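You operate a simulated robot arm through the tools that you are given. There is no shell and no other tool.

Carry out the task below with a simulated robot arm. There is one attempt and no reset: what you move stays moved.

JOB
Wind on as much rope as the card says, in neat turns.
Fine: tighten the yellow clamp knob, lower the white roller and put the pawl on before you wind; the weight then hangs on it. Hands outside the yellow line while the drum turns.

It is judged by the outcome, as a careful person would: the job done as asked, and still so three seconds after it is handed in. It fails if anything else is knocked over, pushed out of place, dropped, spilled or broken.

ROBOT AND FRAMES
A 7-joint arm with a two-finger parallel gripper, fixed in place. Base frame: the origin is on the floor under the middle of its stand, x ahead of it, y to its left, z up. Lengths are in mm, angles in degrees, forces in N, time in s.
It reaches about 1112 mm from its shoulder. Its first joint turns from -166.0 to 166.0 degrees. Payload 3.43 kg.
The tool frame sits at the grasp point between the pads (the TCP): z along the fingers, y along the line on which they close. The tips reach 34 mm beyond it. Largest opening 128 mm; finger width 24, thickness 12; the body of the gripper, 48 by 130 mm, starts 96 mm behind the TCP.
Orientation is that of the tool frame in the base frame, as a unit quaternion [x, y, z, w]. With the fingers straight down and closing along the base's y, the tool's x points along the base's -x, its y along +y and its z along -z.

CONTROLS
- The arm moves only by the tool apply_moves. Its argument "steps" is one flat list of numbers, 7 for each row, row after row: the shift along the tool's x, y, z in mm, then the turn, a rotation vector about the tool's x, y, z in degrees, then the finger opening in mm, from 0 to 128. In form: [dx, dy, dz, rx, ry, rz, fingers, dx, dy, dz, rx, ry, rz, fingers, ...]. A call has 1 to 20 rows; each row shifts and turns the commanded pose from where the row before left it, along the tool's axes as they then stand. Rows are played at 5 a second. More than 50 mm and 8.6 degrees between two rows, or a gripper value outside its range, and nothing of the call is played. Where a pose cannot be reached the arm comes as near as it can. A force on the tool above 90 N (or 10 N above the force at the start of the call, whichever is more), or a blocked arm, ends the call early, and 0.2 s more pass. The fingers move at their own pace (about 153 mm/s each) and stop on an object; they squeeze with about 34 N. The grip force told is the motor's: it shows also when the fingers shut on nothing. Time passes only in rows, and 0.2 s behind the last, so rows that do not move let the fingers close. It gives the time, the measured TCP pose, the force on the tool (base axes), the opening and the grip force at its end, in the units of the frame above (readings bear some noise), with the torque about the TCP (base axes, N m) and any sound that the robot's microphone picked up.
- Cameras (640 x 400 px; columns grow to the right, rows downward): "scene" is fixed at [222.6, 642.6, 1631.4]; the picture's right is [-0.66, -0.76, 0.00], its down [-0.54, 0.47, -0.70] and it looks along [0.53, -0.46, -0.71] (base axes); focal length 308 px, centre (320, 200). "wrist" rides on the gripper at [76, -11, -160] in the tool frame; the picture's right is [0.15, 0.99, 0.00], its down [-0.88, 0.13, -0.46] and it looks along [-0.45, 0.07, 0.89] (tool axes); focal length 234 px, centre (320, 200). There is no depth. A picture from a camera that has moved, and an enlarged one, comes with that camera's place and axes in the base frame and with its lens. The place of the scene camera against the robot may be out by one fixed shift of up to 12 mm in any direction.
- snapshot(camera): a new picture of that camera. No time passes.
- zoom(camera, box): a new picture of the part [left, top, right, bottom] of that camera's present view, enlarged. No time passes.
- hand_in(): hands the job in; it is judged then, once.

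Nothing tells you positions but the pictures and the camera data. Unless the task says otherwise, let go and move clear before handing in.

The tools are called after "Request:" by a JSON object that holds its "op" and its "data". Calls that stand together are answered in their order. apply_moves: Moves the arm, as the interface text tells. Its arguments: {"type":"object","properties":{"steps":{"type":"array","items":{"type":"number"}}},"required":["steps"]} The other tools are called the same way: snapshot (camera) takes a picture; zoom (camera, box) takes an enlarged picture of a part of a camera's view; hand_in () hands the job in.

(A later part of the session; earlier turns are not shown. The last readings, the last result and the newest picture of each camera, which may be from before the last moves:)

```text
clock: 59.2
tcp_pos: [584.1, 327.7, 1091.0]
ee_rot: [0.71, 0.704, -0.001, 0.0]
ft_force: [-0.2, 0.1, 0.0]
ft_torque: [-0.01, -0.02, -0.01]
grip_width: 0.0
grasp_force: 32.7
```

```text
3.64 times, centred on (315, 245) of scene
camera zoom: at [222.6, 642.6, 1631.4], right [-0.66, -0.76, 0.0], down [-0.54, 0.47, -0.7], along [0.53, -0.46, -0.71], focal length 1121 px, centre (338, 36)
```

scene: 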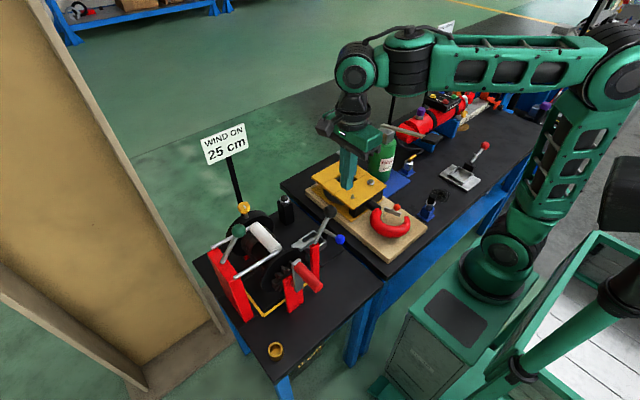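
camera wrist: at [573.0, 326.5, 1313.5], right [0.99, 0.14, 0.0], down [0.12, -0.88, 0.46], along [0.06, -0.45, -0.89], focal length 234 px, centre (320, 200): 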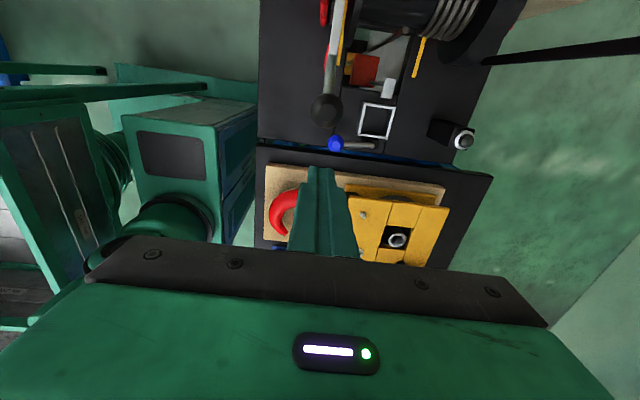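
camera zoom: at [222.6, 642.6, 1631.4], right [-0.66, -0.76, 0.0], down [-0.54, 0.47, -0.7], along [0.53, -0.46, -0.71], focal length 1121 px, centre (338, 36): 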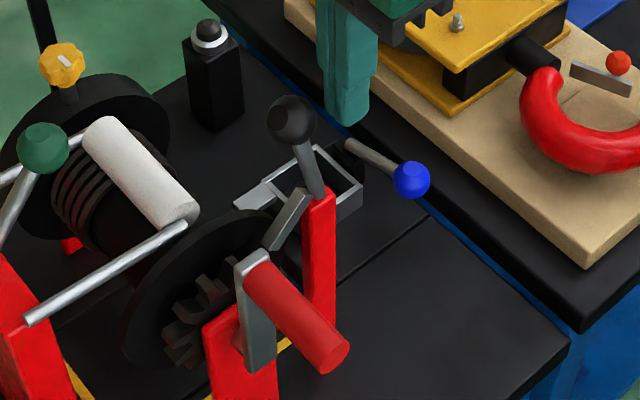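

The lever tipped over past vertical by itself and the pawl has dropped toward the ratchet. I'll raise the hand clear and check.

Request:
{"op": "apply_moves", "data": {"steps": [-10, 0, -20, 0, 0, 0, 0, 0, 0, -35, 0, 0, 0, 0, 0, 0, -35, 0, 0, 0, 0, 0, 0, 0, 0, 0, 0, 0]}}

Request:
{"op": "snapshot", "data": {"camera": "wrist"}}

Request:
{"op": "zoom", "data": {"camera": "wrist", "box": [260, 0, 420, 140]}}

Request:
{"op": "zoom", "data": {"camera": "scene", "box": [270, 210, 350, 300]}}

```text
clock: 60.2
tcp_pos: [584.9, 316.8, 1176.9]
ee_rot: [0.71, 0.705, 0.0, 0.0]
ft_force: [-0.2, -0.1, 0.1]
ft_torque: [0.0, -0.02, -0.01]
grip_width: 0.2
grasp_force: 33.1
```

```text
taken
camera wrist: at [571.9, 392.5, 1338.4], right [0.99, 0.14, 0.0], down [0.12, -0.88, 0.45], along [0.06, -0.45, -0.89], focal length 234 px, centre (320, 200)
```

wrist: 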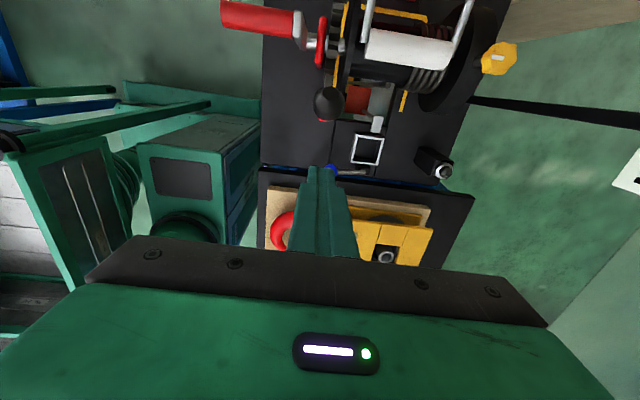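

```text
2.86 times, centred on (340, 70) of wrist
camera zoom: at [571.9, 392.5, 1338.4], right [0.99, 0.14, 0.0], down [0.12, -0.88, 0.45], along [0.06, -0.45, -0.89], focal length 669 px, centre (263, 571)
```

zoom: 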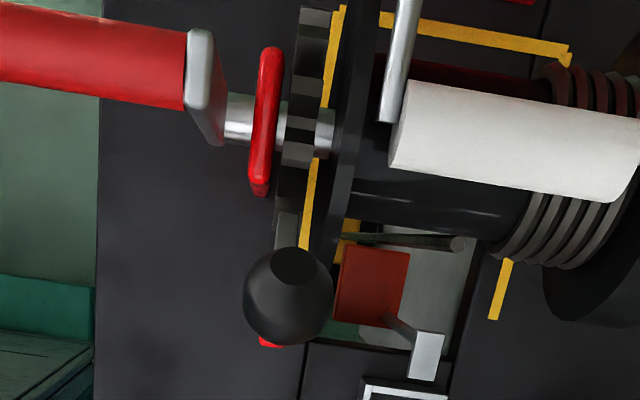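

```text
4.44 times, centred on (310, 255) of scene
camera zoom: at [222.6, 642.6, 1631.4], right [-0.66, -0.76, 0.0], down [-0.54, 0.47, -0.7], along [0.53, -0.46, -0.71], focal length 1370 px, centre (364, -44)
```

zoom: 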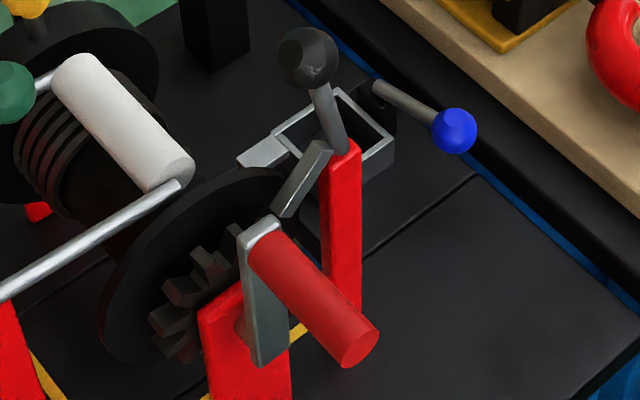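

The pawl now rests on the ratchet with its lever past vertical. Next is the crank: handle at y ≈440, z ≈1028 (axis y ≈441, z ≈930, crank radius ≈98), x 466–538, outside the yellow line. I'll go above the handle and turn the hand so that the fingers close along y.

Request:
{"op": "apply_moves", "data": {"steps": [30.8, -23.2, 9, 0, 0, 0, 30, 30.8, -23.2, 9, 0, 0, 0, 60, 30.8, -23.2, 9, 0, 0, 0, 60, 30.8, -23.2, 9, 0, 0, 0, 60, 0, 0, 0, 0, 0, -8.2, 60, 0, 0, 0, 0, 0, -8.2, 60, 0, 0, 0, 0, 0, -8.2, 60, 0, 0, 0, 0, 0, -8.2, 60, 0, 0, 0, 0, 0, -8.2, 60, 0, 0, 0, 0, 0, -8.2, 60, 0, 0, 0, 0, 0, -8.2, 60, 0, 0, 0, 0, 0, -8.2, 60, 0, 0, 0, 0, 0, -8.2, 60, 0, 0, 0, 0, 0, -8.2, 60, 0, 0, 0, 0, 0, -8.2, 60, 0, 0, 0, 0, 0, 0, 60]}}

Request:
{"op": "snapshot", "data": {"camera": "wrist"}}

Request:
{"op": "snapshot", "data": {"camera": "scene"}}

```text
clock: 63.6
tcp_pos: [492.5, 439.7, 1143.1]
ee_rot: [0.002, 1.0, 0.0, -0.002]
ft_force: [0.7, -0.1, 0.5]
ft_torque: [0.0, 0.03, 0.0]
grip_width: 60.1
grasp_force: 0.1
```

```text
taken
camera wrist: at [415.1, 429.7, 1303.2], right [-0.14, 0.99, 0.0], down [0.88, 0.13, 0.45], along [0.45, 0.07, -0.89], focal length 234 px, centre (320, 200)
```

wrist: 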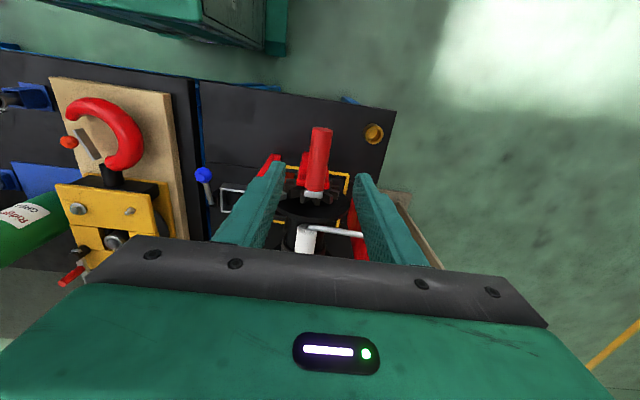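

```text
taken
```

scene: 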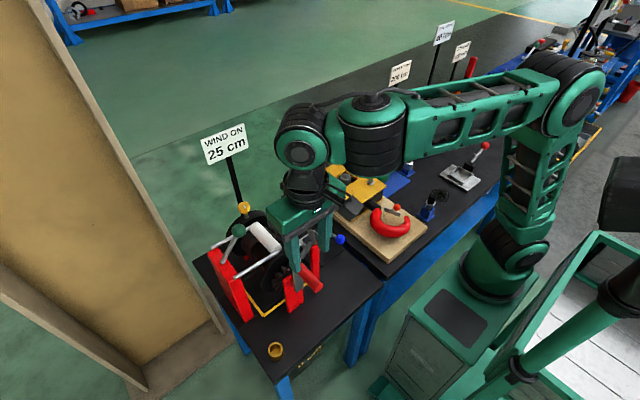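

Request:
{"op": "zoom", "data": {"camera": "wrist", "box": [250, 100, 390, 220]}}

Request:
{"op": "zoom", "data": {"camera": "scene", "box": [270, 330, 340, 380]}}

```text
3.33 times, centred on (320, 160) of wrist
camera zoom: at [415.1, 429.7, 1303.2], right [-0.14, 0.99, 0.0], down [0.88, 0.13, 0.45], along [0.45, 0.07, -0.89], focal length 781 px, centre (320, 333)
```

zoom: 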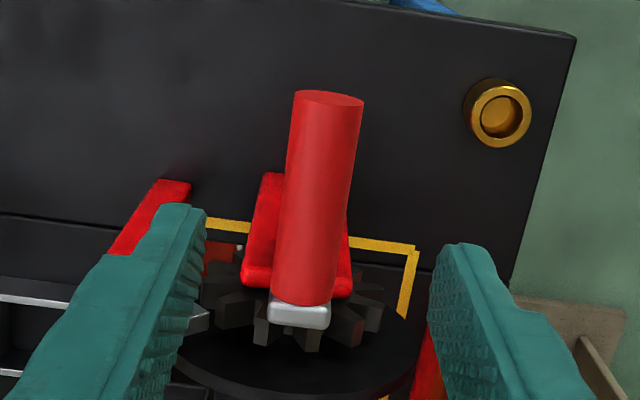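

```text
8.00 times, centred on (305, 355) of scene
camera zoom: at [222.6, 642.6, 1631.4], right [-0.66, -0.76, 0.0], down [-0.54, 0.47, -0.7], along [0.53, -0.46, -0.71], focal length 2467 px, centre (440, -1040)
```

zoom: 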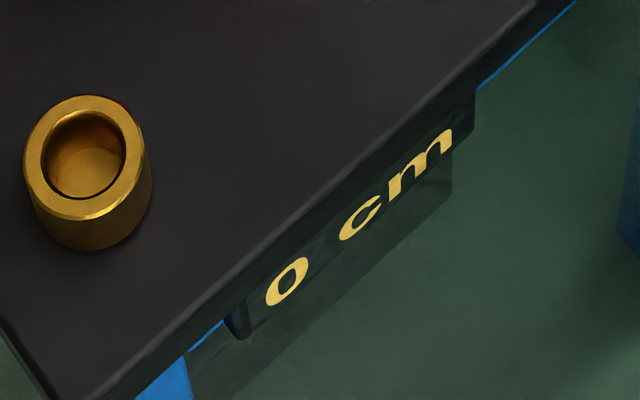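

The handle is 24 mm thick at y ≈441. I'll lower over it with the handle near the fingertips and close.

Request:
{"op": "apply_moves", "data": {"steps": [0.5, 0.4, 27, 0, 0, 0, 60, 0.5, 0.4, 27, 0, 0, 0, 60, 0.5, 0.4, 27, 0, 0, 0, 60, 0, 0, 22, 0, 0, 0, 60, 0, 0, 0, 0, 0, 0, 60]}}

Request:
{"op": "snapshot", "data": {"camera": "wrist"}}

Request:
{"op": "zoom", "data": {"camera": "wrist", "box": [240, 60, 400, 220]}}

Request:
{"op": "zoom", "data": {"camera": "scene", "box": [250, 190, 370, 310]}}

```text
clock: 64.8
tcp_pos: [490.3, 441.6, 1040.0]
ee_rot: [0.003, 1.0, 0.0, 0.001]
ft_force: [-0.3, -0.5, -0.2]
ft_torque: [0.02, 0.0, 0.02]
grip_width: 60.1
grasp_force: 0.2
```

```text
taken
camera wrist: at [412.9, 432.0, 1200.3], right [-0.14, 0.99, 0.0], down [0.88, 0.13, 0.46], along [0.45, 0.06, -0.89], focal length 234 px, centre (320, 200)
```

wrist: 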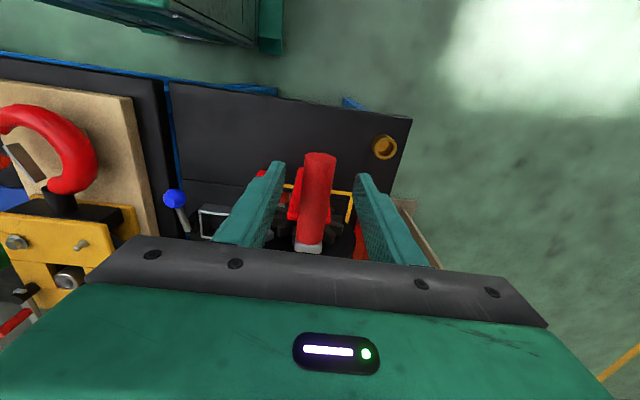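

```text
2.50 times, centred on (320, 140) of wrist
camera zoom: at [412.9, 432.0, 1200.3], right [-0.14, 0.99, 0.0], down [0.88, 0.13, 0.46], along [0.45, 0.06, -0.89], focal length 585 px, centre (320, 350)
```

zoom: 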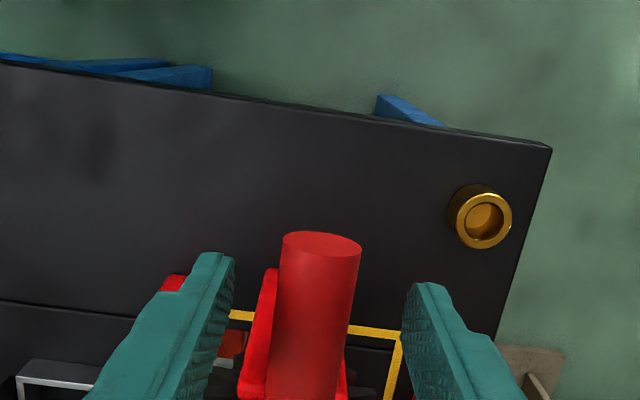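

```text
3.33 times, centred on (310, 250) of scene
camera zoom: at [222.6, 642.6, 1631.4], right [-0.66, -0.76, 0.0], down [-0.54, 0.47, -0.7], along [0.53, -0.46, -0.71], focal length 1028 px, centre (353, 33)
```

zoom: 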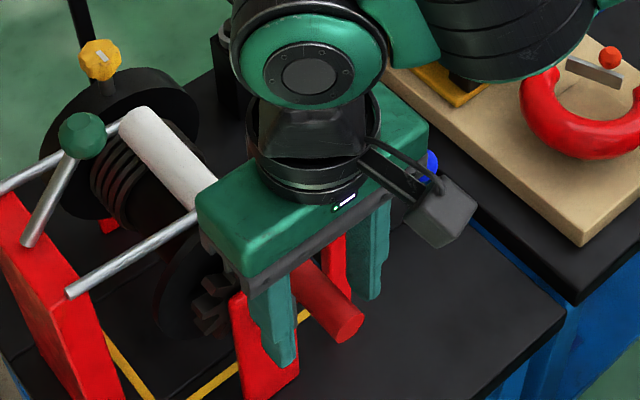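

The handle is well placed between the pads. Closing on it now.

Request:
{"op": "apply_moves", "data": {"steps": [0, 0, 0, 0, 0, 0, 14, 0, 0, 0, 0, 0, 0, 14, 0, 0, 0, 0, 0, 0, 14]}}

Request:
{"op": "zoom", "data": {"camera": "scene", "box": [270, 330, 340, 380]}}

```text
clock: 65.7
tcp_pos: [489.8, 442.1, 1040.3]
ee_rot: [0.003, 1.0, -0.001, -0.001]
ft_force: [-1.7, -22.5, 0.6]
ft_torque: [-0.61, 1.01, 0.65]
grip_width: 24.1
grasp_force: 44.7
```

```text
8.00 times, centred on (305, 355) of scene
camera zoom: at [222.6, 642.6, 1631.4], right [-0.66, -0.76, 0.0], down [-0.54, 0.47, -0.7], along [0.53, -0.46, -0.71], focal length 2467 px, centre (440, -1040)
```

zoom: 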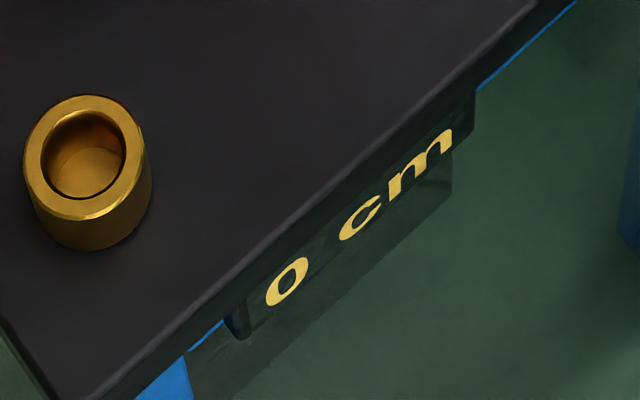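

Gripped at 24 mm; the display still shows 0 cm. I'll start turning the crank over the top towards +y in small arc steps, watching force and the counter.

Request:
{"op": "apply_moves", "data": {"steps": [0, 8.54, 0.37, 0, 0, 0, 14, 0, 8.48, 1.12, 0, 0, 0, 14, 0, 8.34, 1.85, 0, 0, 0, 14, 0, 8.16, 2.57, 0, 0, 0, 14, 0, 0, 0, 0, 0, 0, 14]}}

Request:
{"op": "zoom", "data": {"camera": "scene", "box": [270, 330, 340, 380]}}

Request:
{"op": "zoom", "data": {"camera": "scene", "box": [220, 190, 370, 310]}}

Request:
{"op": "snapshot", "data": {"camera": "wrist"}}

```text
clock: 66.8
tcp_pos: [490.7, 474.8, 1034.4]
ee_rot: [0.003, 1.0, 0.001, 0.0]
ft_force: [-2.5, -15.6, 9.2]
ft_torque: [-0.7, 0.09, 0.31]
grip_width: 23.6
grasp_force: 45.0
```

```text
8.00 times, centred on (305, 355) of scene
camera zoom: at [222.6, 642.6, 1631.4], right [-0.66, -0.76, 0.0], down [-0.54, 0.47, -0.7], along [0.53, -0.46, -0.71], focal length 2467 px, centre (440, -1040)
```

zoom: 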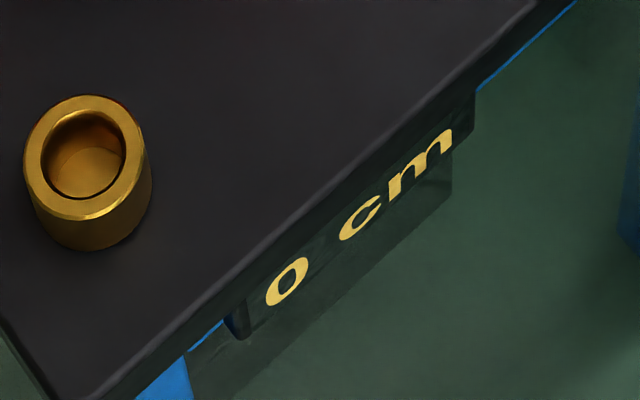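

```text
3.33 times, centred on (295, 250) of scene
camera zoom: at [222.6, 642.6, 1631.4], right [-0.66, -0.76, 0.0], down [-0.54, 0.47, -0.7], along [0.53, -0.46, -0.71], focal length 1028 px, centre (403, 33)
```

zoom: 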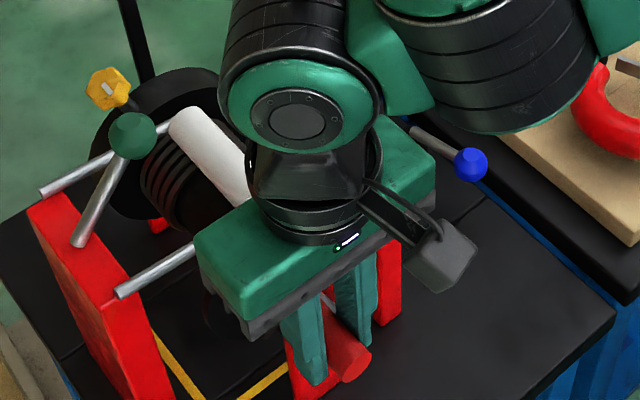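

```text
taken
camera wrist: at [413.0, 464.6, 1195.0], right [-0.14, 0.99, 0.0], down [0.88, 0.13, 0.46], along [0.45, 0.07, -0.89], focal length 234 px, centre (320, 200)
```

wrist: 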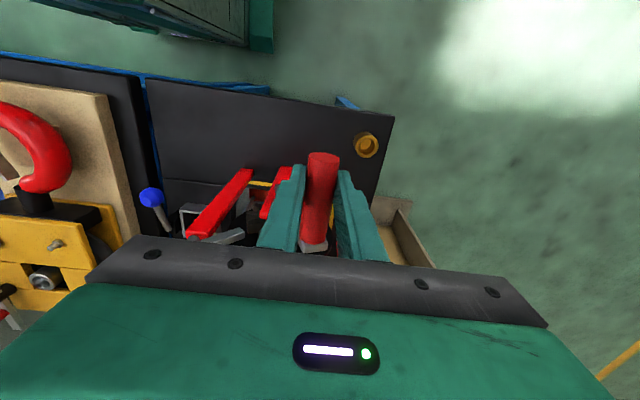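

The drum follows (the yellow knob has moved over with it). The counter still shows 0 cm, so I'll check the pawl and rope up close before going on.

Request:
{"op": "zoom", "data": {"camera": "wrist", "box": [140, 140, 380, 270]}}

Request:
{"op": "zoom", "data": {"camera": "scene", "box": [210, 190, 290, 260]}}

```text
2.67 times, centred on (260, 205) of wrist
camera zoom: at [413.0, 464.6, 1195.0], right [-0.14, 0.99, 0.0], down [0.88, 0.13, 0.46], along [0.45, 0.07, -0.89], focal length 624 px, centre (480, 187)
```

zoom: 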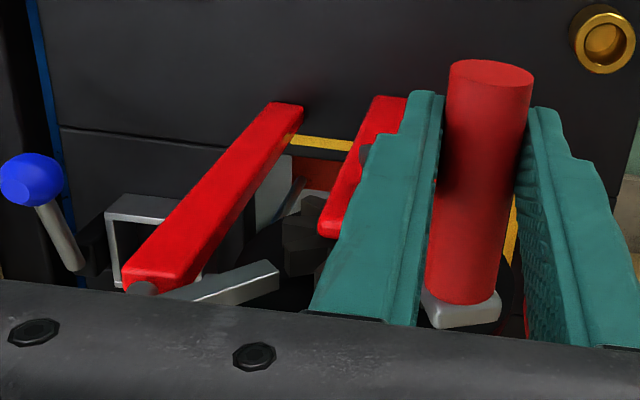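

```text
5.71 times, centred on (250, 225) of scene
camera zoom: at [222.6, 642.6, 1631.4], right [-0.66, -0.76, 0.0], down [-0.54, 0.47, -0.7], along [0.53, -0.46, -0.71], focal length 1762 px, centre (720, 57)
```

zoom: 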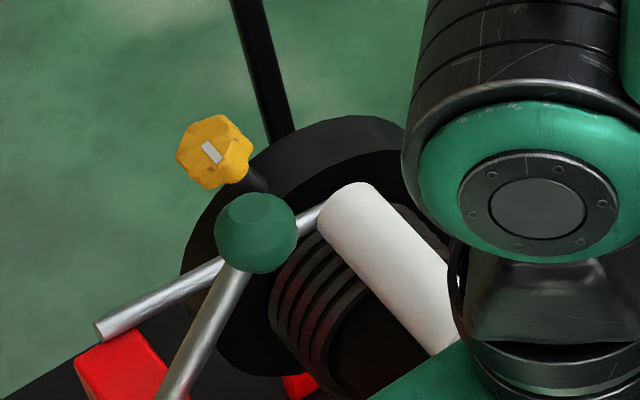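

Request:
{"op": "apply_moves", "data": {"steps": [0, 7.9, 3.27, 0, 0, 0, 14, 0, 7.58, 3.95, 0, 0, 0, 14, 0, 7.21, 4.59, 0, 0, 0, 14, 0, 6.78, 5.21, 0, 0, 0, 14, 0, 6.31, 5.77, 0, 0, 0, 14, 0, 0, 0, 0, 0, 0, 14]}}

Request:
{"op": "zoom", "data": {"camera": "scene", "box": [270, 330, 340, 380]}}

Request:
{"op": "zoom", "data": {"camera": "scene", "box": [210, 190, 350, 310]}}

Request:
{"op": "zoom", "data": {"camera": "wrist", "box": [140, 140, 380, 270]}}

```text
clock: 68.2
tcp_pos: [490.2, 511.8, 1012.6]
ee_rot: [0.002, 1.0, 0.0, 0.0]
ft_force: [-3.4, -17.8, 7.4]
ft_torque: [-0.69, 0.15, 0.32]
grip_width: 23.8
grasp_force: 45.2
```

```text
8.00 times, centred on (305, 355) of scene
camera zoom: at [222.6, 642.6, 1631.4], right [-0.66, -0.76, 0.0], down [-0.54, 0.47, -0.7], along [0.53, -0.46, -0.71], focal length 2467 px, centre (440, -1040)
```

zoom: 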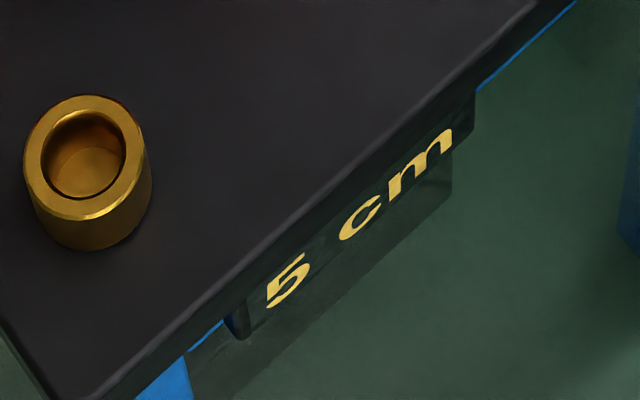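

```text
3.33 times, centred on (280, 250) of scene
camera zoom: at [222.6, 642.6, 1631.4], right [-0.66, -0.76, 0.0], down [-0.54, 0.47, -0.7], along [0.53, -0.46, -0.71], focal length 1028 px, centre (453, 33)
```

zoom: 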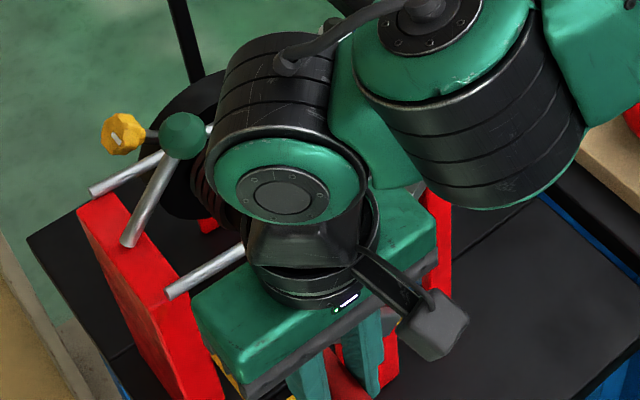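

```text
2.67 times, centred on (260, 205) of wrist
camera zoom: at [413.4, 500.0, 1171.9], right [-0.14, 0.99, 0.0], down [0.88, 0.13, 0.46], along [0.45, 0.07, -0.89], focal length 624 px, centre (480, 187)
```

zoom: 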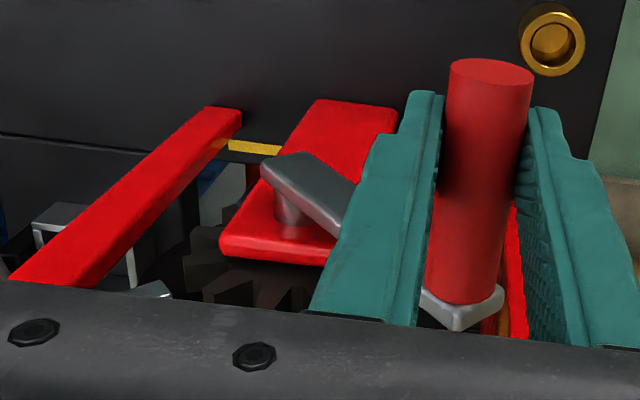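

The display now reads 5 cm after 45° of turn, so it apparently shows steps of 5 cm; I'll calibrate by noting where it changes. The force is steady (about 19 N). Continuing down the +y side.

Request:
{"op": "apply_moves", "data": {"steps": [0, 5.77, 6.31, 0, 0, 0, 14, 0, 5.21, 6.78, 0, 0, 0, 14, 0, 4.59, 7.21, 0, 0, 0, 14, 0, 3.95, 7.58, 0, 0, 0, 14, 0, 3.27, 7.9, 0, 0, 0, 14, 0, 0, 0, 0, 0, 0, 14]}}

Request:
{"op": "zoom", "data": {"camera": "scene", "box": [270, 330, 340, 380]}}

Request:
{"op": "zoom", "data": {"camera": "scene", "box": [210, 190, 350, 310]}}

Request:
{"op": "snapshot", "data": {"camera": "wrist"}}

```text
clock: 69.7
tcp_pos: [493.0, 533.5, 976.2]
ee_rot: [0.003, 1.0, 0.001, 0.0]
ft_force: [-1.0, -28.5, 8.9]
ft_torque: [-0.75, 0.22, 0.6]
grip_width: 23.7
grasp_force: 44.9
```

```text
8.00 times, centred on (305, 355) of scene
camera zoom: at [222.6, 642.6, 1631.4], right [-0.66, -0.76, 0.0], down [-0.54, 0.47, -0.7], along [0.53, -0.46, -0.71], focal length 2467 px, centre (440, -1040)
```

zoom: 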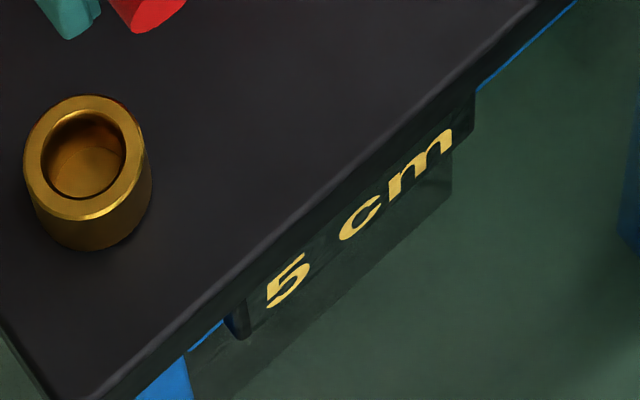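

```text
3.33 times, centred on (280, 250) of scene
camera zoom: at [222.6, 642.6, 1631.4], right [-0.66, -0.76, 0.0], down [-0.54, 0.47, -0.7], along [0.53, -0.46, -0.71], focal length 1028 px, centre (453, 33)
```

zoom: 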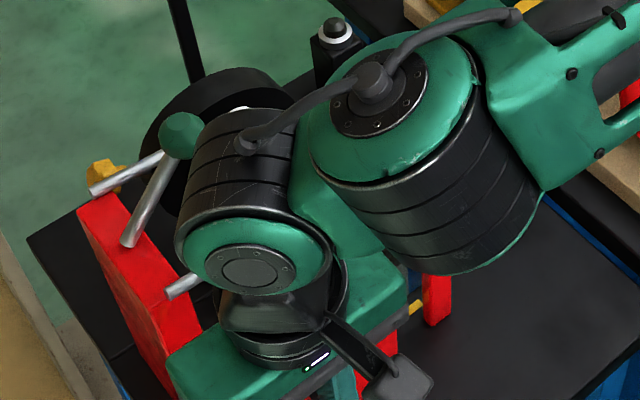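

```text
taken
camera wrist: at [413.7, 522.9, 1136.2], right [-0.14, 0.99, 0.0], down [0.88, 0.13, 0.45], along [0.45, 0.06, -0.89], focal length 234 px, centre (320, 200)
```

wrist: 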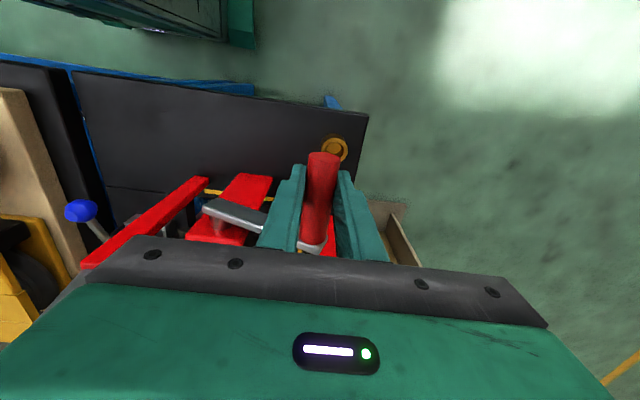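

The tangential load is a steady ~18 N, and a growing radial load tells me the true crank radius is about 95.6 mm with the axis at z ≈933. I'll correct the arc and continue down.

Request:
{"op": "apply_moves", "data": {"steps": [0, -0.6, 6.6, 0, 0, 0, 14, 0, 1.8, 8.1, 0, 0, 0, 14, 0, 1.1, 8.3, 0, 0, 0, 14, 0, 0.4, 8.3, 0, 0, 0, 14, 0, 0, 0, 0, 0, 0, 14]}}

Request:
{"op": "zoom", "data": {"camera": "scene", "box": [270, 330, 340, 380]}}

Request:
{"op": "snapshot", "data": {"camera": "wrist"}}

Request:
{"op": "snapshot", "data": {"camera": "scene"}}

```text
clock: 70.8
tcp_pos: [490.2, 539.4, 943.1]
ee_rot: [0.002, 1.0, 0.002, 0.0]
ft_force: [12.4, 34.3, 19.0]
ft_torque: [0.18, -1.07, 0.39]
grip_width: 23.9
grasp_force: 45.1
```

```text
8.00 times, centred on (305, 355) of scene
camera zoom: at [222.6, 642.6, 1631.4], right [-0.66, -0.76, 0.0], down [-0.54, 0.47, -0.7], along [0.53, -0.46, -0.71], focal length 2467 px, centre (440, -1040)
```

zoom: 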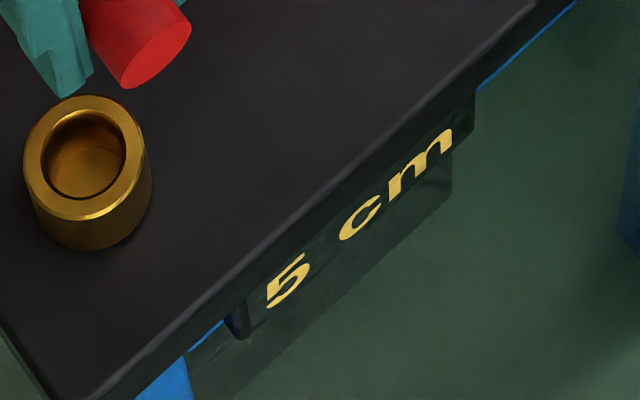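

```text
taken
camera wrist: at [413.3, 527.9, 1104.8], right [-0.14, 0.99, 0.0], down [0.88, 0.13, 0.46], along [0.45, 0.07, -0.89], focal length 234 px, centre (320, 200)
```

wrist: 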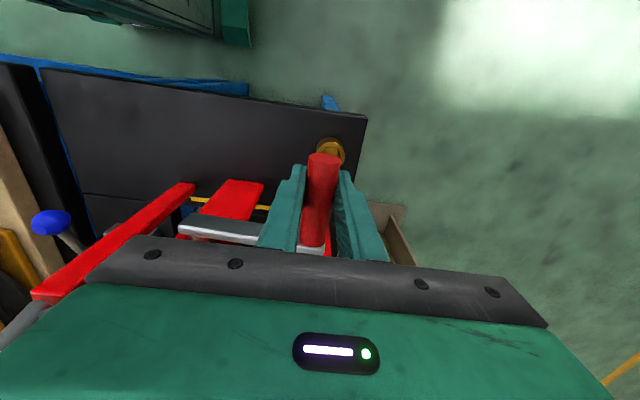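

```text
taken
```

scene: 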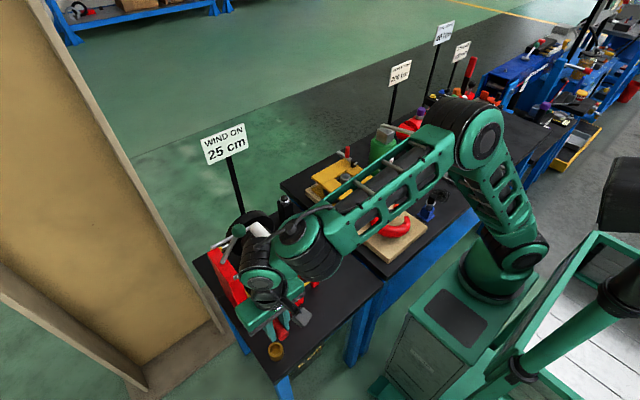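

The radial load reversed, so the original radius of ≈98.6 about (441, 930) was right after all; the measured positions agree with that. I'll correct back and continue to φ = −20°.

Request:
{"op": "apply_moves", "data": {"steps": [0, 3, 2.9, 0, 0, 0, 14, 0, -0.4, 8.6, 0, 0, 0, 14, 0, -1.1, 8.5, 0, 0, 0, 14, 0, 0, 0, 0, 0, 0, 14]}}

Request:
{"op": "zoom", "data": {"camera": "scene", "box": [270, 330, 340, 380]}}

Request:
{"op": "zoom", "data": {"camera": "wrist", "box": [140, 140, 400, 280]}}

```text
clock: 71.8
tcp_pos: [490.6, 539.4, 924.8]
ee_rot: [0.003, 1.0, 0.0, 0.001]
ft_force: [11.3, 21.1, 15.1]
ft_torque: [-0.1, -0.59, 0.33]
grip_width: 23.7
grasp_force: 44.8
```

```text
8.00 times, centred on (305, 355) of scene
camera zoom: at [222.6, 642.6, 1631.4], right [-0.66, -0.76, 0.0], down [-0.54, 0.47, -0.7], along [0.53, -0.46, -0.71], focal length 2467 px, centre (440, -1040)
```

zoom: 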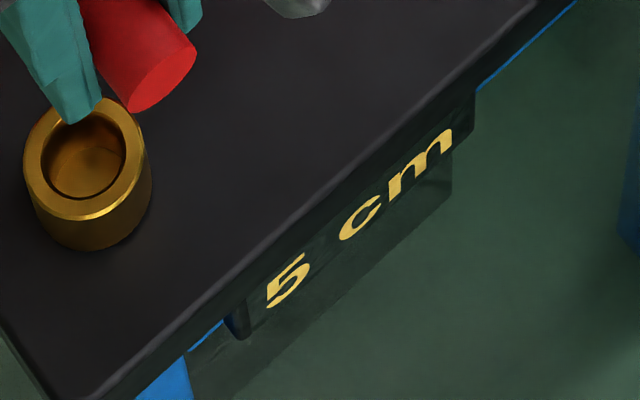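

```text
2.46 times, centred on (270, 210) of wrist
camera zoom: at [413.5, 528.7, 1084.5], right [-0.14, 0.99, 0.0], down [0.88, 0.13, 0.46], along [0.45, 0.06, -0.89], focal length 576 px, centre (443, 175)
```

zoom: 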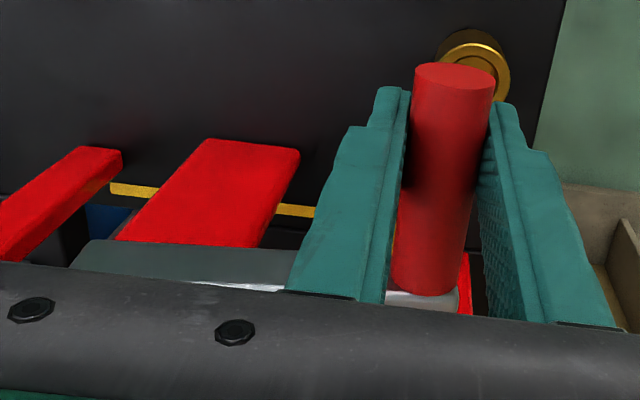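

Everything is holding. The cup lies well below the fingers (rim ≈ z 790). Continuing down, checking the display every few degrees.

Request:
{"op": "apply_moves", "data": {"steps": [0, -0.9, 8.4, 0, 0, 0, 14, 0, -2.3, 8.2, 0, 0, 0, 14, 0, 0, 0, 0, 0, 0, 14]}}

Request:
{"op": "zoom", "data": {"camera": "scene", "box": [270, 330, 340, 380]}}

```text
clock: 72.7
tcp_pos: [491.2, 537.2, 906.9]
ee_rot: [0.003, 1.0, 0.0, 0.0]
ft_force: [12.6, 28.8, 9.9]
ft_torque: [-0.14, -0.37, 0.47]
grip_width: 23.7
grasp_force: 44.7
```

```text
8.00 times, centred on (305, 355) of scene
camera zoom: at [222.6, 642.6, 1631.4], right [-0.66, -0.76, 0.0], down [-0.54, 0.47, -0.7], along [0.53, -0.46, -0.71], focal length 2467 px, centre (440, -1040)
```

zoom: 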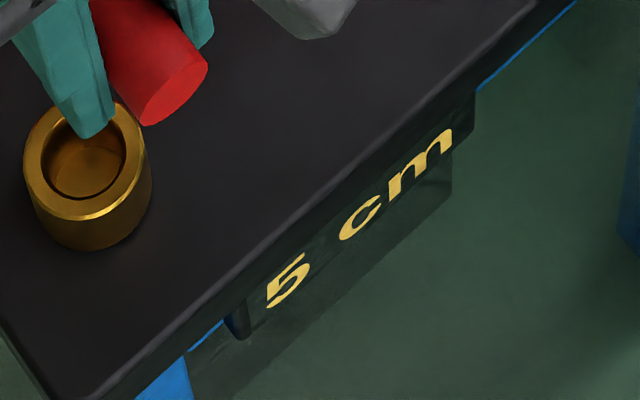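

Request:
{"op": "zoom", "data": {"camera": "wrist", "box": [200, 130, 420, 270]}}

Request:
{"op": "zoom", "data": {"camera": "scene", "box": [230, 220, 340, 370]}}

```text
2.86 times, centred on (310, 200) of wrist
camera zoom: at [413.5, 525.8, 1067.7], right [-0.14, 0.99, 0.0], down [0.88, 0.13, 0.46], along [0.45, 0.07, -0.89], focal length 669 px, centre (349, 200)
```

zoom: 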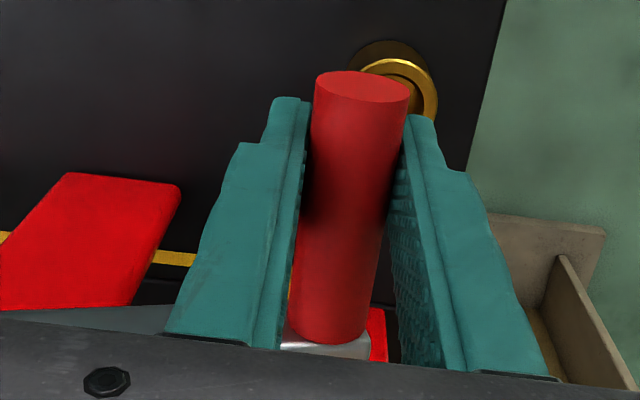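

```text
2.67 times, centred on (285, 295) of scene
camera zoom: at [222.6, 642.6, 1631.4], right [-0.66, -0.76, 0.0], down [-0.54, 0.47, -0.7], along [0.53, -0.46, -0.71], focal length 822 px, centre (413, -53)
```

zoom: 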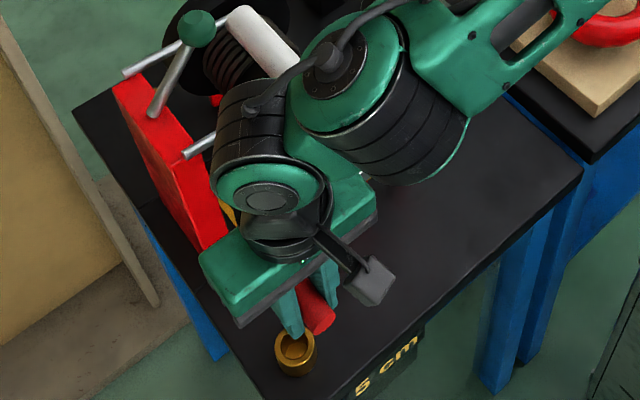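

The handle has crept about 7 mm up within the grip, which is fine. I'll follow the handle's true circle onward.

Request:
{"op": "apply_moves", "data": {"steps": [0, 0.1, 7.9, 0, 0, 0, 14, 0, -3.3, 8.4, 0, 0, 0, 14, 0, 0, 0, 0, 0, 0, 14]}}

Request:
{"op": "zoom", "data": {"camera": "scene", "box": [270, 330, 340, 380]}}

Request:
{"op": "zoom", "data": {"camera": "wrist", "box": [200, 130, 420, 270]}}

```text
clock: 73.5
tcp_pos: [491.1, 532.3, 892.3]
ee_rot: [0.002, 1.0, -0.002, 0.0]
ft_force: [11.5, 8.0, 15.9]
ft_torque: [-0.27, -0.53, 0.4]
grip_width: 23.6
grasp_force: 45.0
```

```text
8.00 times, centred on (305, 355) of scene
camera zoom: at [222.6, 642.6, 1631.4], right [-0.66, -0.76, 0.0], down [-0.54, 0.47, -0.7], along [0.53, -0.46, -0.71], focal length 2467 px, centre (440, -1040)
```

zoom: 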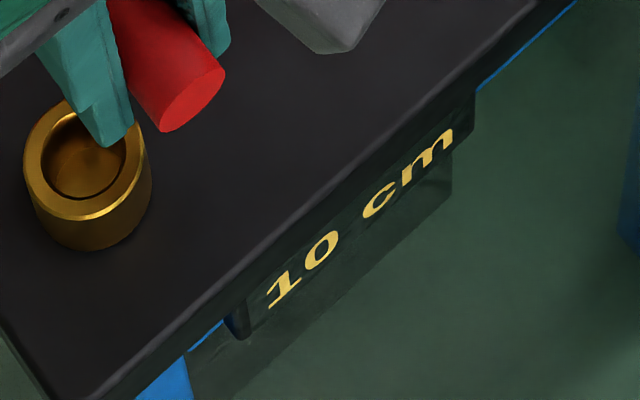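

```text
2.86 times, centred on (310, 200) of wrist
camera zoom: at [413.5, 521.3, 1051.4], right [-0.14, 0.99, 0.0], down [0.88, 0.13, 0.46], along [0.45, 0.06, -0.89], focal length 669 px, centre (349, 200)
```

zoom: 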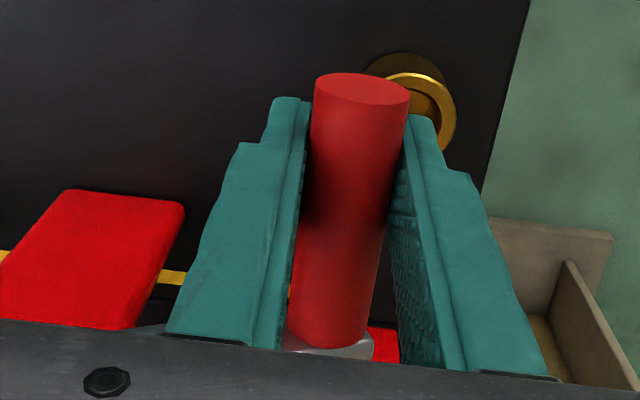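

The display changed to 10 cm between about 106° and 115° of turn, which means roughly 38–40 mm effective rope radius and a 7.5 cm switching point. Continuing.

Request:
{"op": "apply_moves", "data": {"steps": [0, -4, 8.2, 0, 0, 0, 14, 0, -4.6, 7.8, 0, 0, 0, 14, 0, -5.5, 7.3, 0, 0, 0, 14, 0, -5.8, 6.9, 0, 0, 0, 14, 0, 0, 0, 0, 0, 0, 14]}}

Request:
{"op": "zoom", "data": {"camera": "wrist", "box": [200, 130, 420, 270]}}

Request:
{"op": "zoom", "data": {"camera": "scene", "box": [230, 220, 360, 380]}}

```text
clock: 74.7
tcp_pos: [489.4, 513.6, 860.7]
ee_rot: [0.002, 1.0, 0.0, -0.001]
ft_force: [0.5, 23.7, -0.9]
ft_torque: [-0.13, -0.36, 0.08]
grip_width: 27.9
grasp_force: 11.7
```

```text
2.86 times, centred on (310, 200) of wrist
camera zoom: at [411.7, 502.7, 1020.7], right [-0.14, 0.99, 0.0], down [0.88, 0.13, 0.45], along [0.45, 0.07, -0.89], focal length 669 px, centre (349, 200)
```

zoom: 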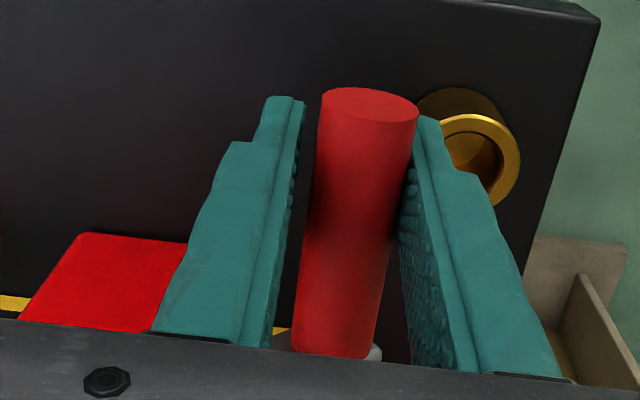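

```text
2.50 times, centred on (295, 300) of scene
camera zoom: at [222.6, 642.6, 1631.4], right [-0.66, -0.76, 0.0], down [-0.54, 0.47, -0.7], along [0.53, -0.46, -0.71], focal length 771 px, centre (382, -50)
```

zoom: 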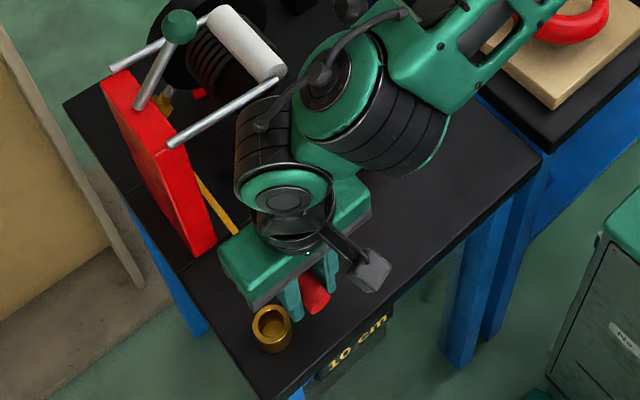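

The crank is at about −41°; the handle is now carried mainly by the +y finger, which suits the bottom part of the circle where motion is towards −y. I'll continue along the true circle with slightly higher fingertips.

Request:
{"op": "apply_moves", "data": {"steps": [0, -7.2, 1.8, 0, 0, 0, 14, 0, -6.8, 5.3, 0, 0, 0, 14, 0, -7.3, 4.6, 0, 0, 0, 14, 0, -7.7, 4, 0, 0, 0, 14, 0, 0, 0, 0, 0, 0, 14]}}

Request:
{"op": "zoom", "data": {"camera": "wrist", "box": [200, 130, 420, 270]}}

Request:
{"op": "zoom", "data": {"camera": "scene", "box": [230, 220, 360, 380]}}

```text
clock: 75.8
tcp_pos: [491.0, 483.8, 844.5]
ee_rot: [0.004, 1.0, -0.001, 0.001]
ft_force: [1.3, 26.2, -13.1]
ft_torque: [-0.08, 0.13, 0.32]
grip_width: 29.6
grasp_force: 14.0
```

```text
2.86 times, centred on (310, 200) of wrist
camera zoom: at [414.1, 473.3, 1005.1], right [-0.14, 0.99, 0.0], down [0.88, 0.13, 0.46], along [0.45, 0.06, -0.89], focal length 669 px, centre (349, 200)
```

zoom: 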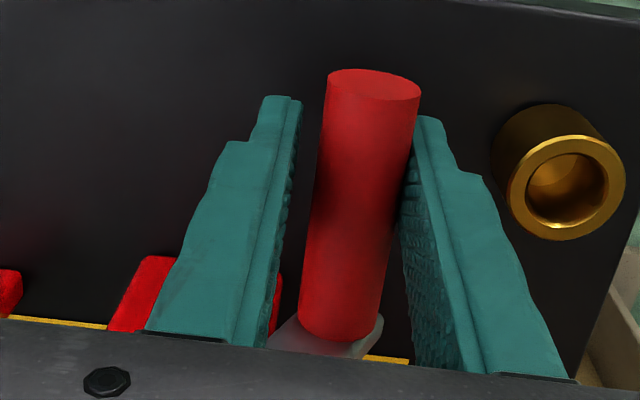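

```text
2.50 times, centred on (295, 300) of scene
camera zoom: at [222.6, 642.6, 1631.4], right [-0.66, -0.76, 0.0], down [-0.54, 0.47, -0.7], along [0.53, -0.46, -0.71], focal length 771 px, centre (382, -50)
```

zoom: 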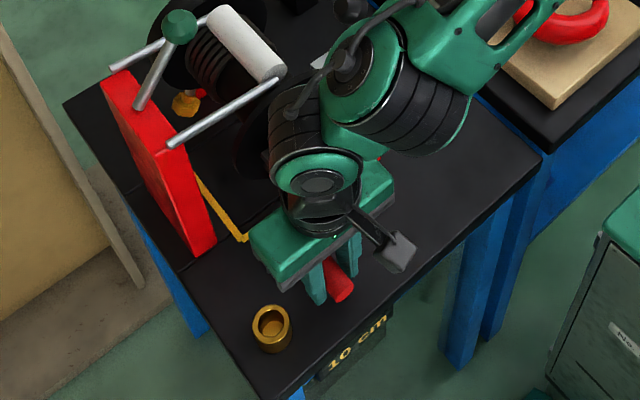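

The push works well. Continuing through the bottom of the circle.

Request:
{"op": "apply_moves", "data": {"steps": [0, -8.4, 2.8, 0, 0, 0, 14, 0, -8.3, 2.6, 0, 0, 0, 14, 0, -8.4, 1.9, 0, 0, 0, 14, 0, -8.6, 0.9, 0, 0, 0, 14, 0, -8.6, 0.6, 0, 0, 0, 14, 0, 0, 0, 0, 0, 0, 14]}}

Request:
{"op": "zoom", "data": {"camera": "wrist", "box": [200, 130, 420, 270]}}

Request:
{"op": "zoom", "data": {"camera": "scene", "box": [230, 220, 360, 380]}}

```text
clock: 77.2
tcp_pos: [490.1, 441.2, 836.6]
ee_rot: [0.002, 1.0, -0.001, 0.0]
ft_force: [1.2, 19.6, -8.9]
ft_torque: [0.03, 0.0, 0.16]
grip_width: 26.2
grasp_force: 9.7
```

```text
2.86 times, centred on (310, 200) of wrist
camera zoom: at [412.9, 430.8, 996.9], right [-0.14, 0.99, 0.0], down [0.88, 0.13, 0.46], along [0.45, 0.06, -0.89], focal length 669 px, centre (349, 200)
```

zoom: 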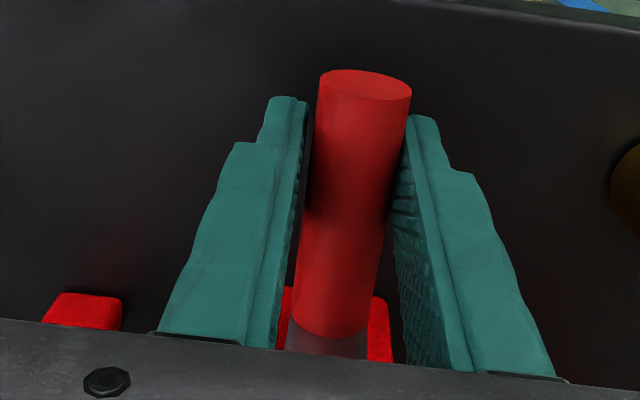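

```text
2.50 times, centred on (295, 300) of scene
camera zoom: at [222.6, 642.6, 1631.4], right [-0.66, -0.76, 0.0], down [-0.54, 0.47, -0.7], along [0.53, -0.46, -0.71], focal length 771 px, centre (382, -50)
```

zoom: 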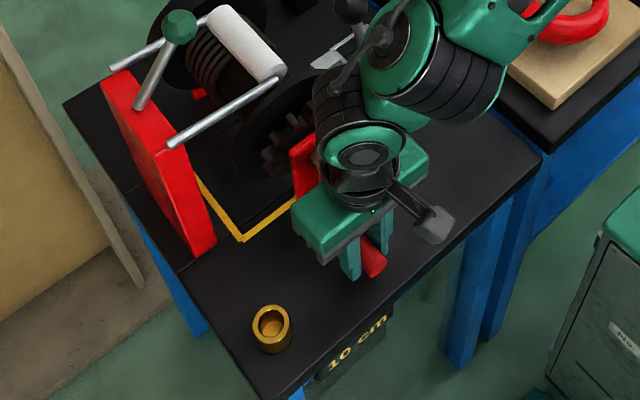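

At the bottom now (≈179° turned, display 10 cm). I'll continue in small steps to find the 12.5 cm switching point.

Request:
{"op": "apply_moves", "data": {"steps": [0, -8.6, -0.4, 0, 0, 0, 14, 0, 0, 0, 0, 0, 0, 14]}}

Request:
{"op": "zoom", "data": {"camera": "scene", "box": [270, 330, 340, 380]}}

Request:
{"op": "zoom", "data": {"camera": "wrist", "box": [200, 130, 420, 270]}}

```text
clock: 77.8
tcp_pos: [489.0, 433.1, 837.5]
ee_rot: [0.003, 1.0, 0.0, 0.0]
ft_force: [0.0, 21.0, -8.1]
ft_torque: [0.05, 0.19, 0.27]
grip_width: 25.8
grasp_force: 10.3
```

```text
8.00 times, centred on (305, 355) of scene
camera zoom: at [222.6, 642.6, 1631.4], right [-0.66, -0.76, 0.0], down [-0.54, 0.47, -0.7], along [0.53, -0.46, -0.71], focal length 2467 px, centre (440, -1040)
```

zoom: 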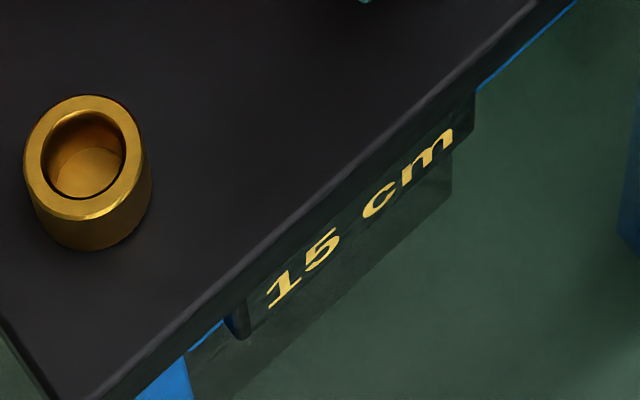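

```text
2.86 times, centred on (310, 200) of wrist
camera zoom: at [412.8, 422.3, 997.2], right [-0.14, 0.99, 0.0], down [0.88, 0.13, 0.46], along [0.45, 0.06, -0.89], focal length 669 px, centre (349, 200)
```

zoom: 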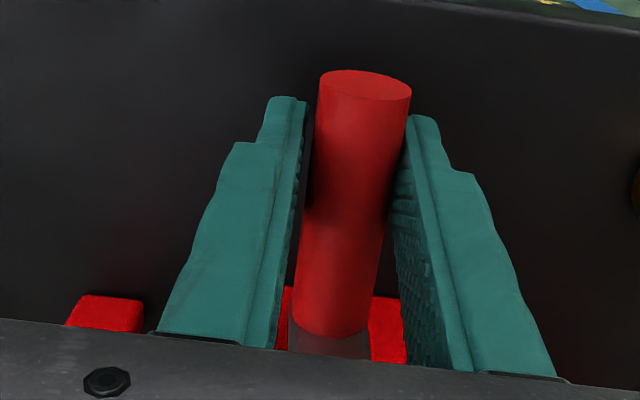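

The display switched to 15 cm between about 179.5° and 184.4°, so the effective rope radius is ≈39.3 mm and 25 cm corresponds to ≈365° — just past the top again. I'll continue up the −y side.

Request:
{"op": "apply_moves", "data": {"steps": [0, -8.6, -1.1, 0, 0, 0, 14, 0, -8.4, -1.9, 0, 0, 0, 14, 0, -8.3, -2.6, 0, 0, 0, 14, 0, -7.9, -3.3, 0, 0, 0, 14, 0, -7.7, -4, 0, 0, 0, 14, 0, 0, 0, 0, 0, 0, 14]}}

Request:
{"op": "zoom", "data": {"camera": "wrist", "box": [200, 130, 420, 270]}}

Request:
{"op": "zoom", "data": {"camera": "scene", "box": [230, 180, 380, 340]}}

```text
clock: 79.2
tcp_pos: [490.9, 392.0, 850.7]
ee_rot: [0.002, 1.0, 0.0, -0.001]
ft_force: [0.0, 19.7, -2.7]
ft_torque: [0.14, 0.25, 0.26]
grip_width: 25.6
grasp_force: 10.0
```

```text
2.86 times, centred on (310, 200) of wrist
camera zoom: at [412.6, 381.0, 1010.5], right [-0.14, 0.99, 0.0], down [0.88, 0.13, 0.46], along [0.45, 0.06, -0.89], focal length 669 px, centre (349, 200)
```

zoom: 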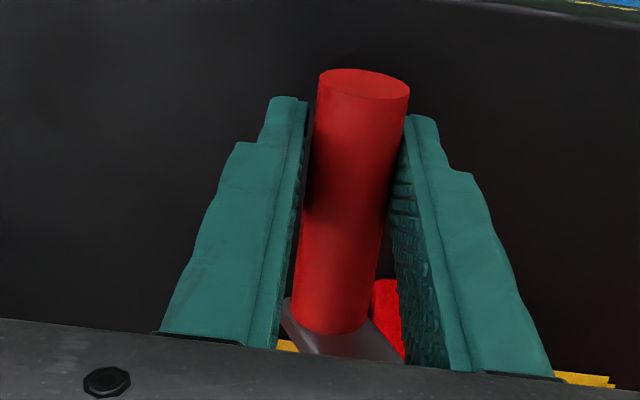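

```text
2.50 times, centred on (305, 260) of scene
camera zoom: at [222.6, 642.6, 1631.4], right [-0.66, -0.76, 0.0], down [-0.54, 0.47, -0.7], along [0.53, -0.46, -0.71], focal length 771 px, centre (358, 50)
```

zoom: 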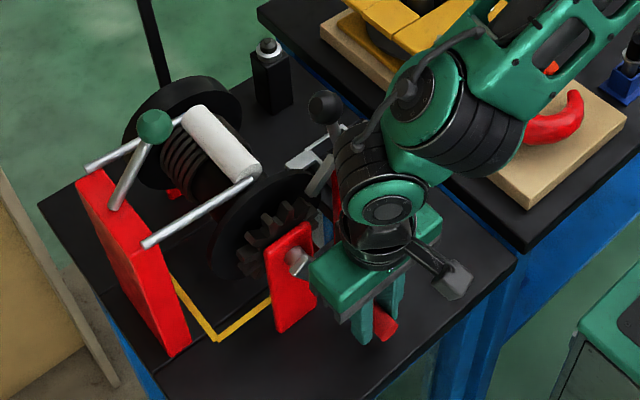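

The pawl and ratchet are visible and riding along properly. Continuing upward on the −y side.

Request:
{"op": "apply_moves", "data": {"steps": [0, -7.3, -4.6, 0, 0, 0, 10, 0, -6.8, -5.3, 0, 0, 0, 10, 0, -6.4, -5.8, 0, 0, 0, 10, 0, -5.8, -6.4, 0, 0, 0, 10, 0, 0, 0, 0, 0, 0, 10]}}

Request:
{"op": "zoom", "data": {"camera": "wrist", "box": [200, 130, 420, 270]}}

Request:
{"op": "zoom", "data": {"camera": "scene", "box": [250, 180, 400, 340]}}

```text
clock: 80.5
tcp_pos: [489.7, 366.5, 873.1]
ee_rot: [0.003, 1.0, 0.0, 0.0]
ft_force: [1.5, 24.9, -3.9]
ft_torque: [-0.18, 0.38, 0.48]
grip_width: 23.9
grasp_force: 44.7
```

```text
2.86 times, centred on (310, 200) of wrist
camera zoom: at [412.5, 355.2, 1032.4], right [-0.14, 0.99, 0.0], down [0.88, 0.13, 0.46], along [0.45, 0.06, -0.89], focal length 669 px, centre (349, 200)
```

zoom: 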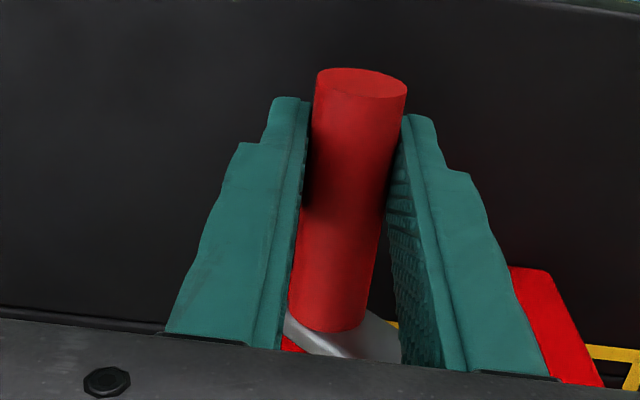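

```text
2.50 times, centred on (325, 260) of scene
camera zoom: at [222.6, 642.6, 1631.4], right [-0.66, -0.76, 0.0], down [-0.54, 0.47, -0.7], along [0.53, -0.46, -0.71], focal length 771 px, centre (308, 50)
```

zoom: 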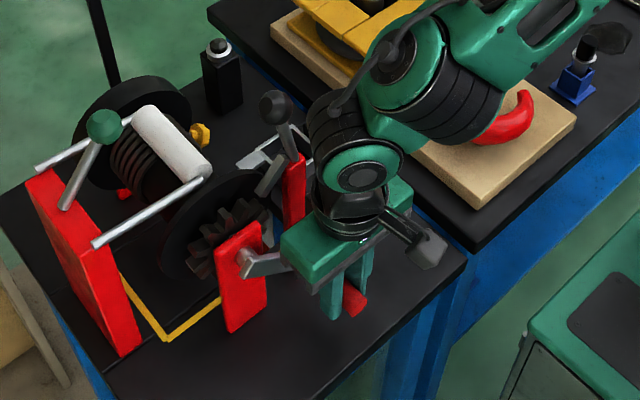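

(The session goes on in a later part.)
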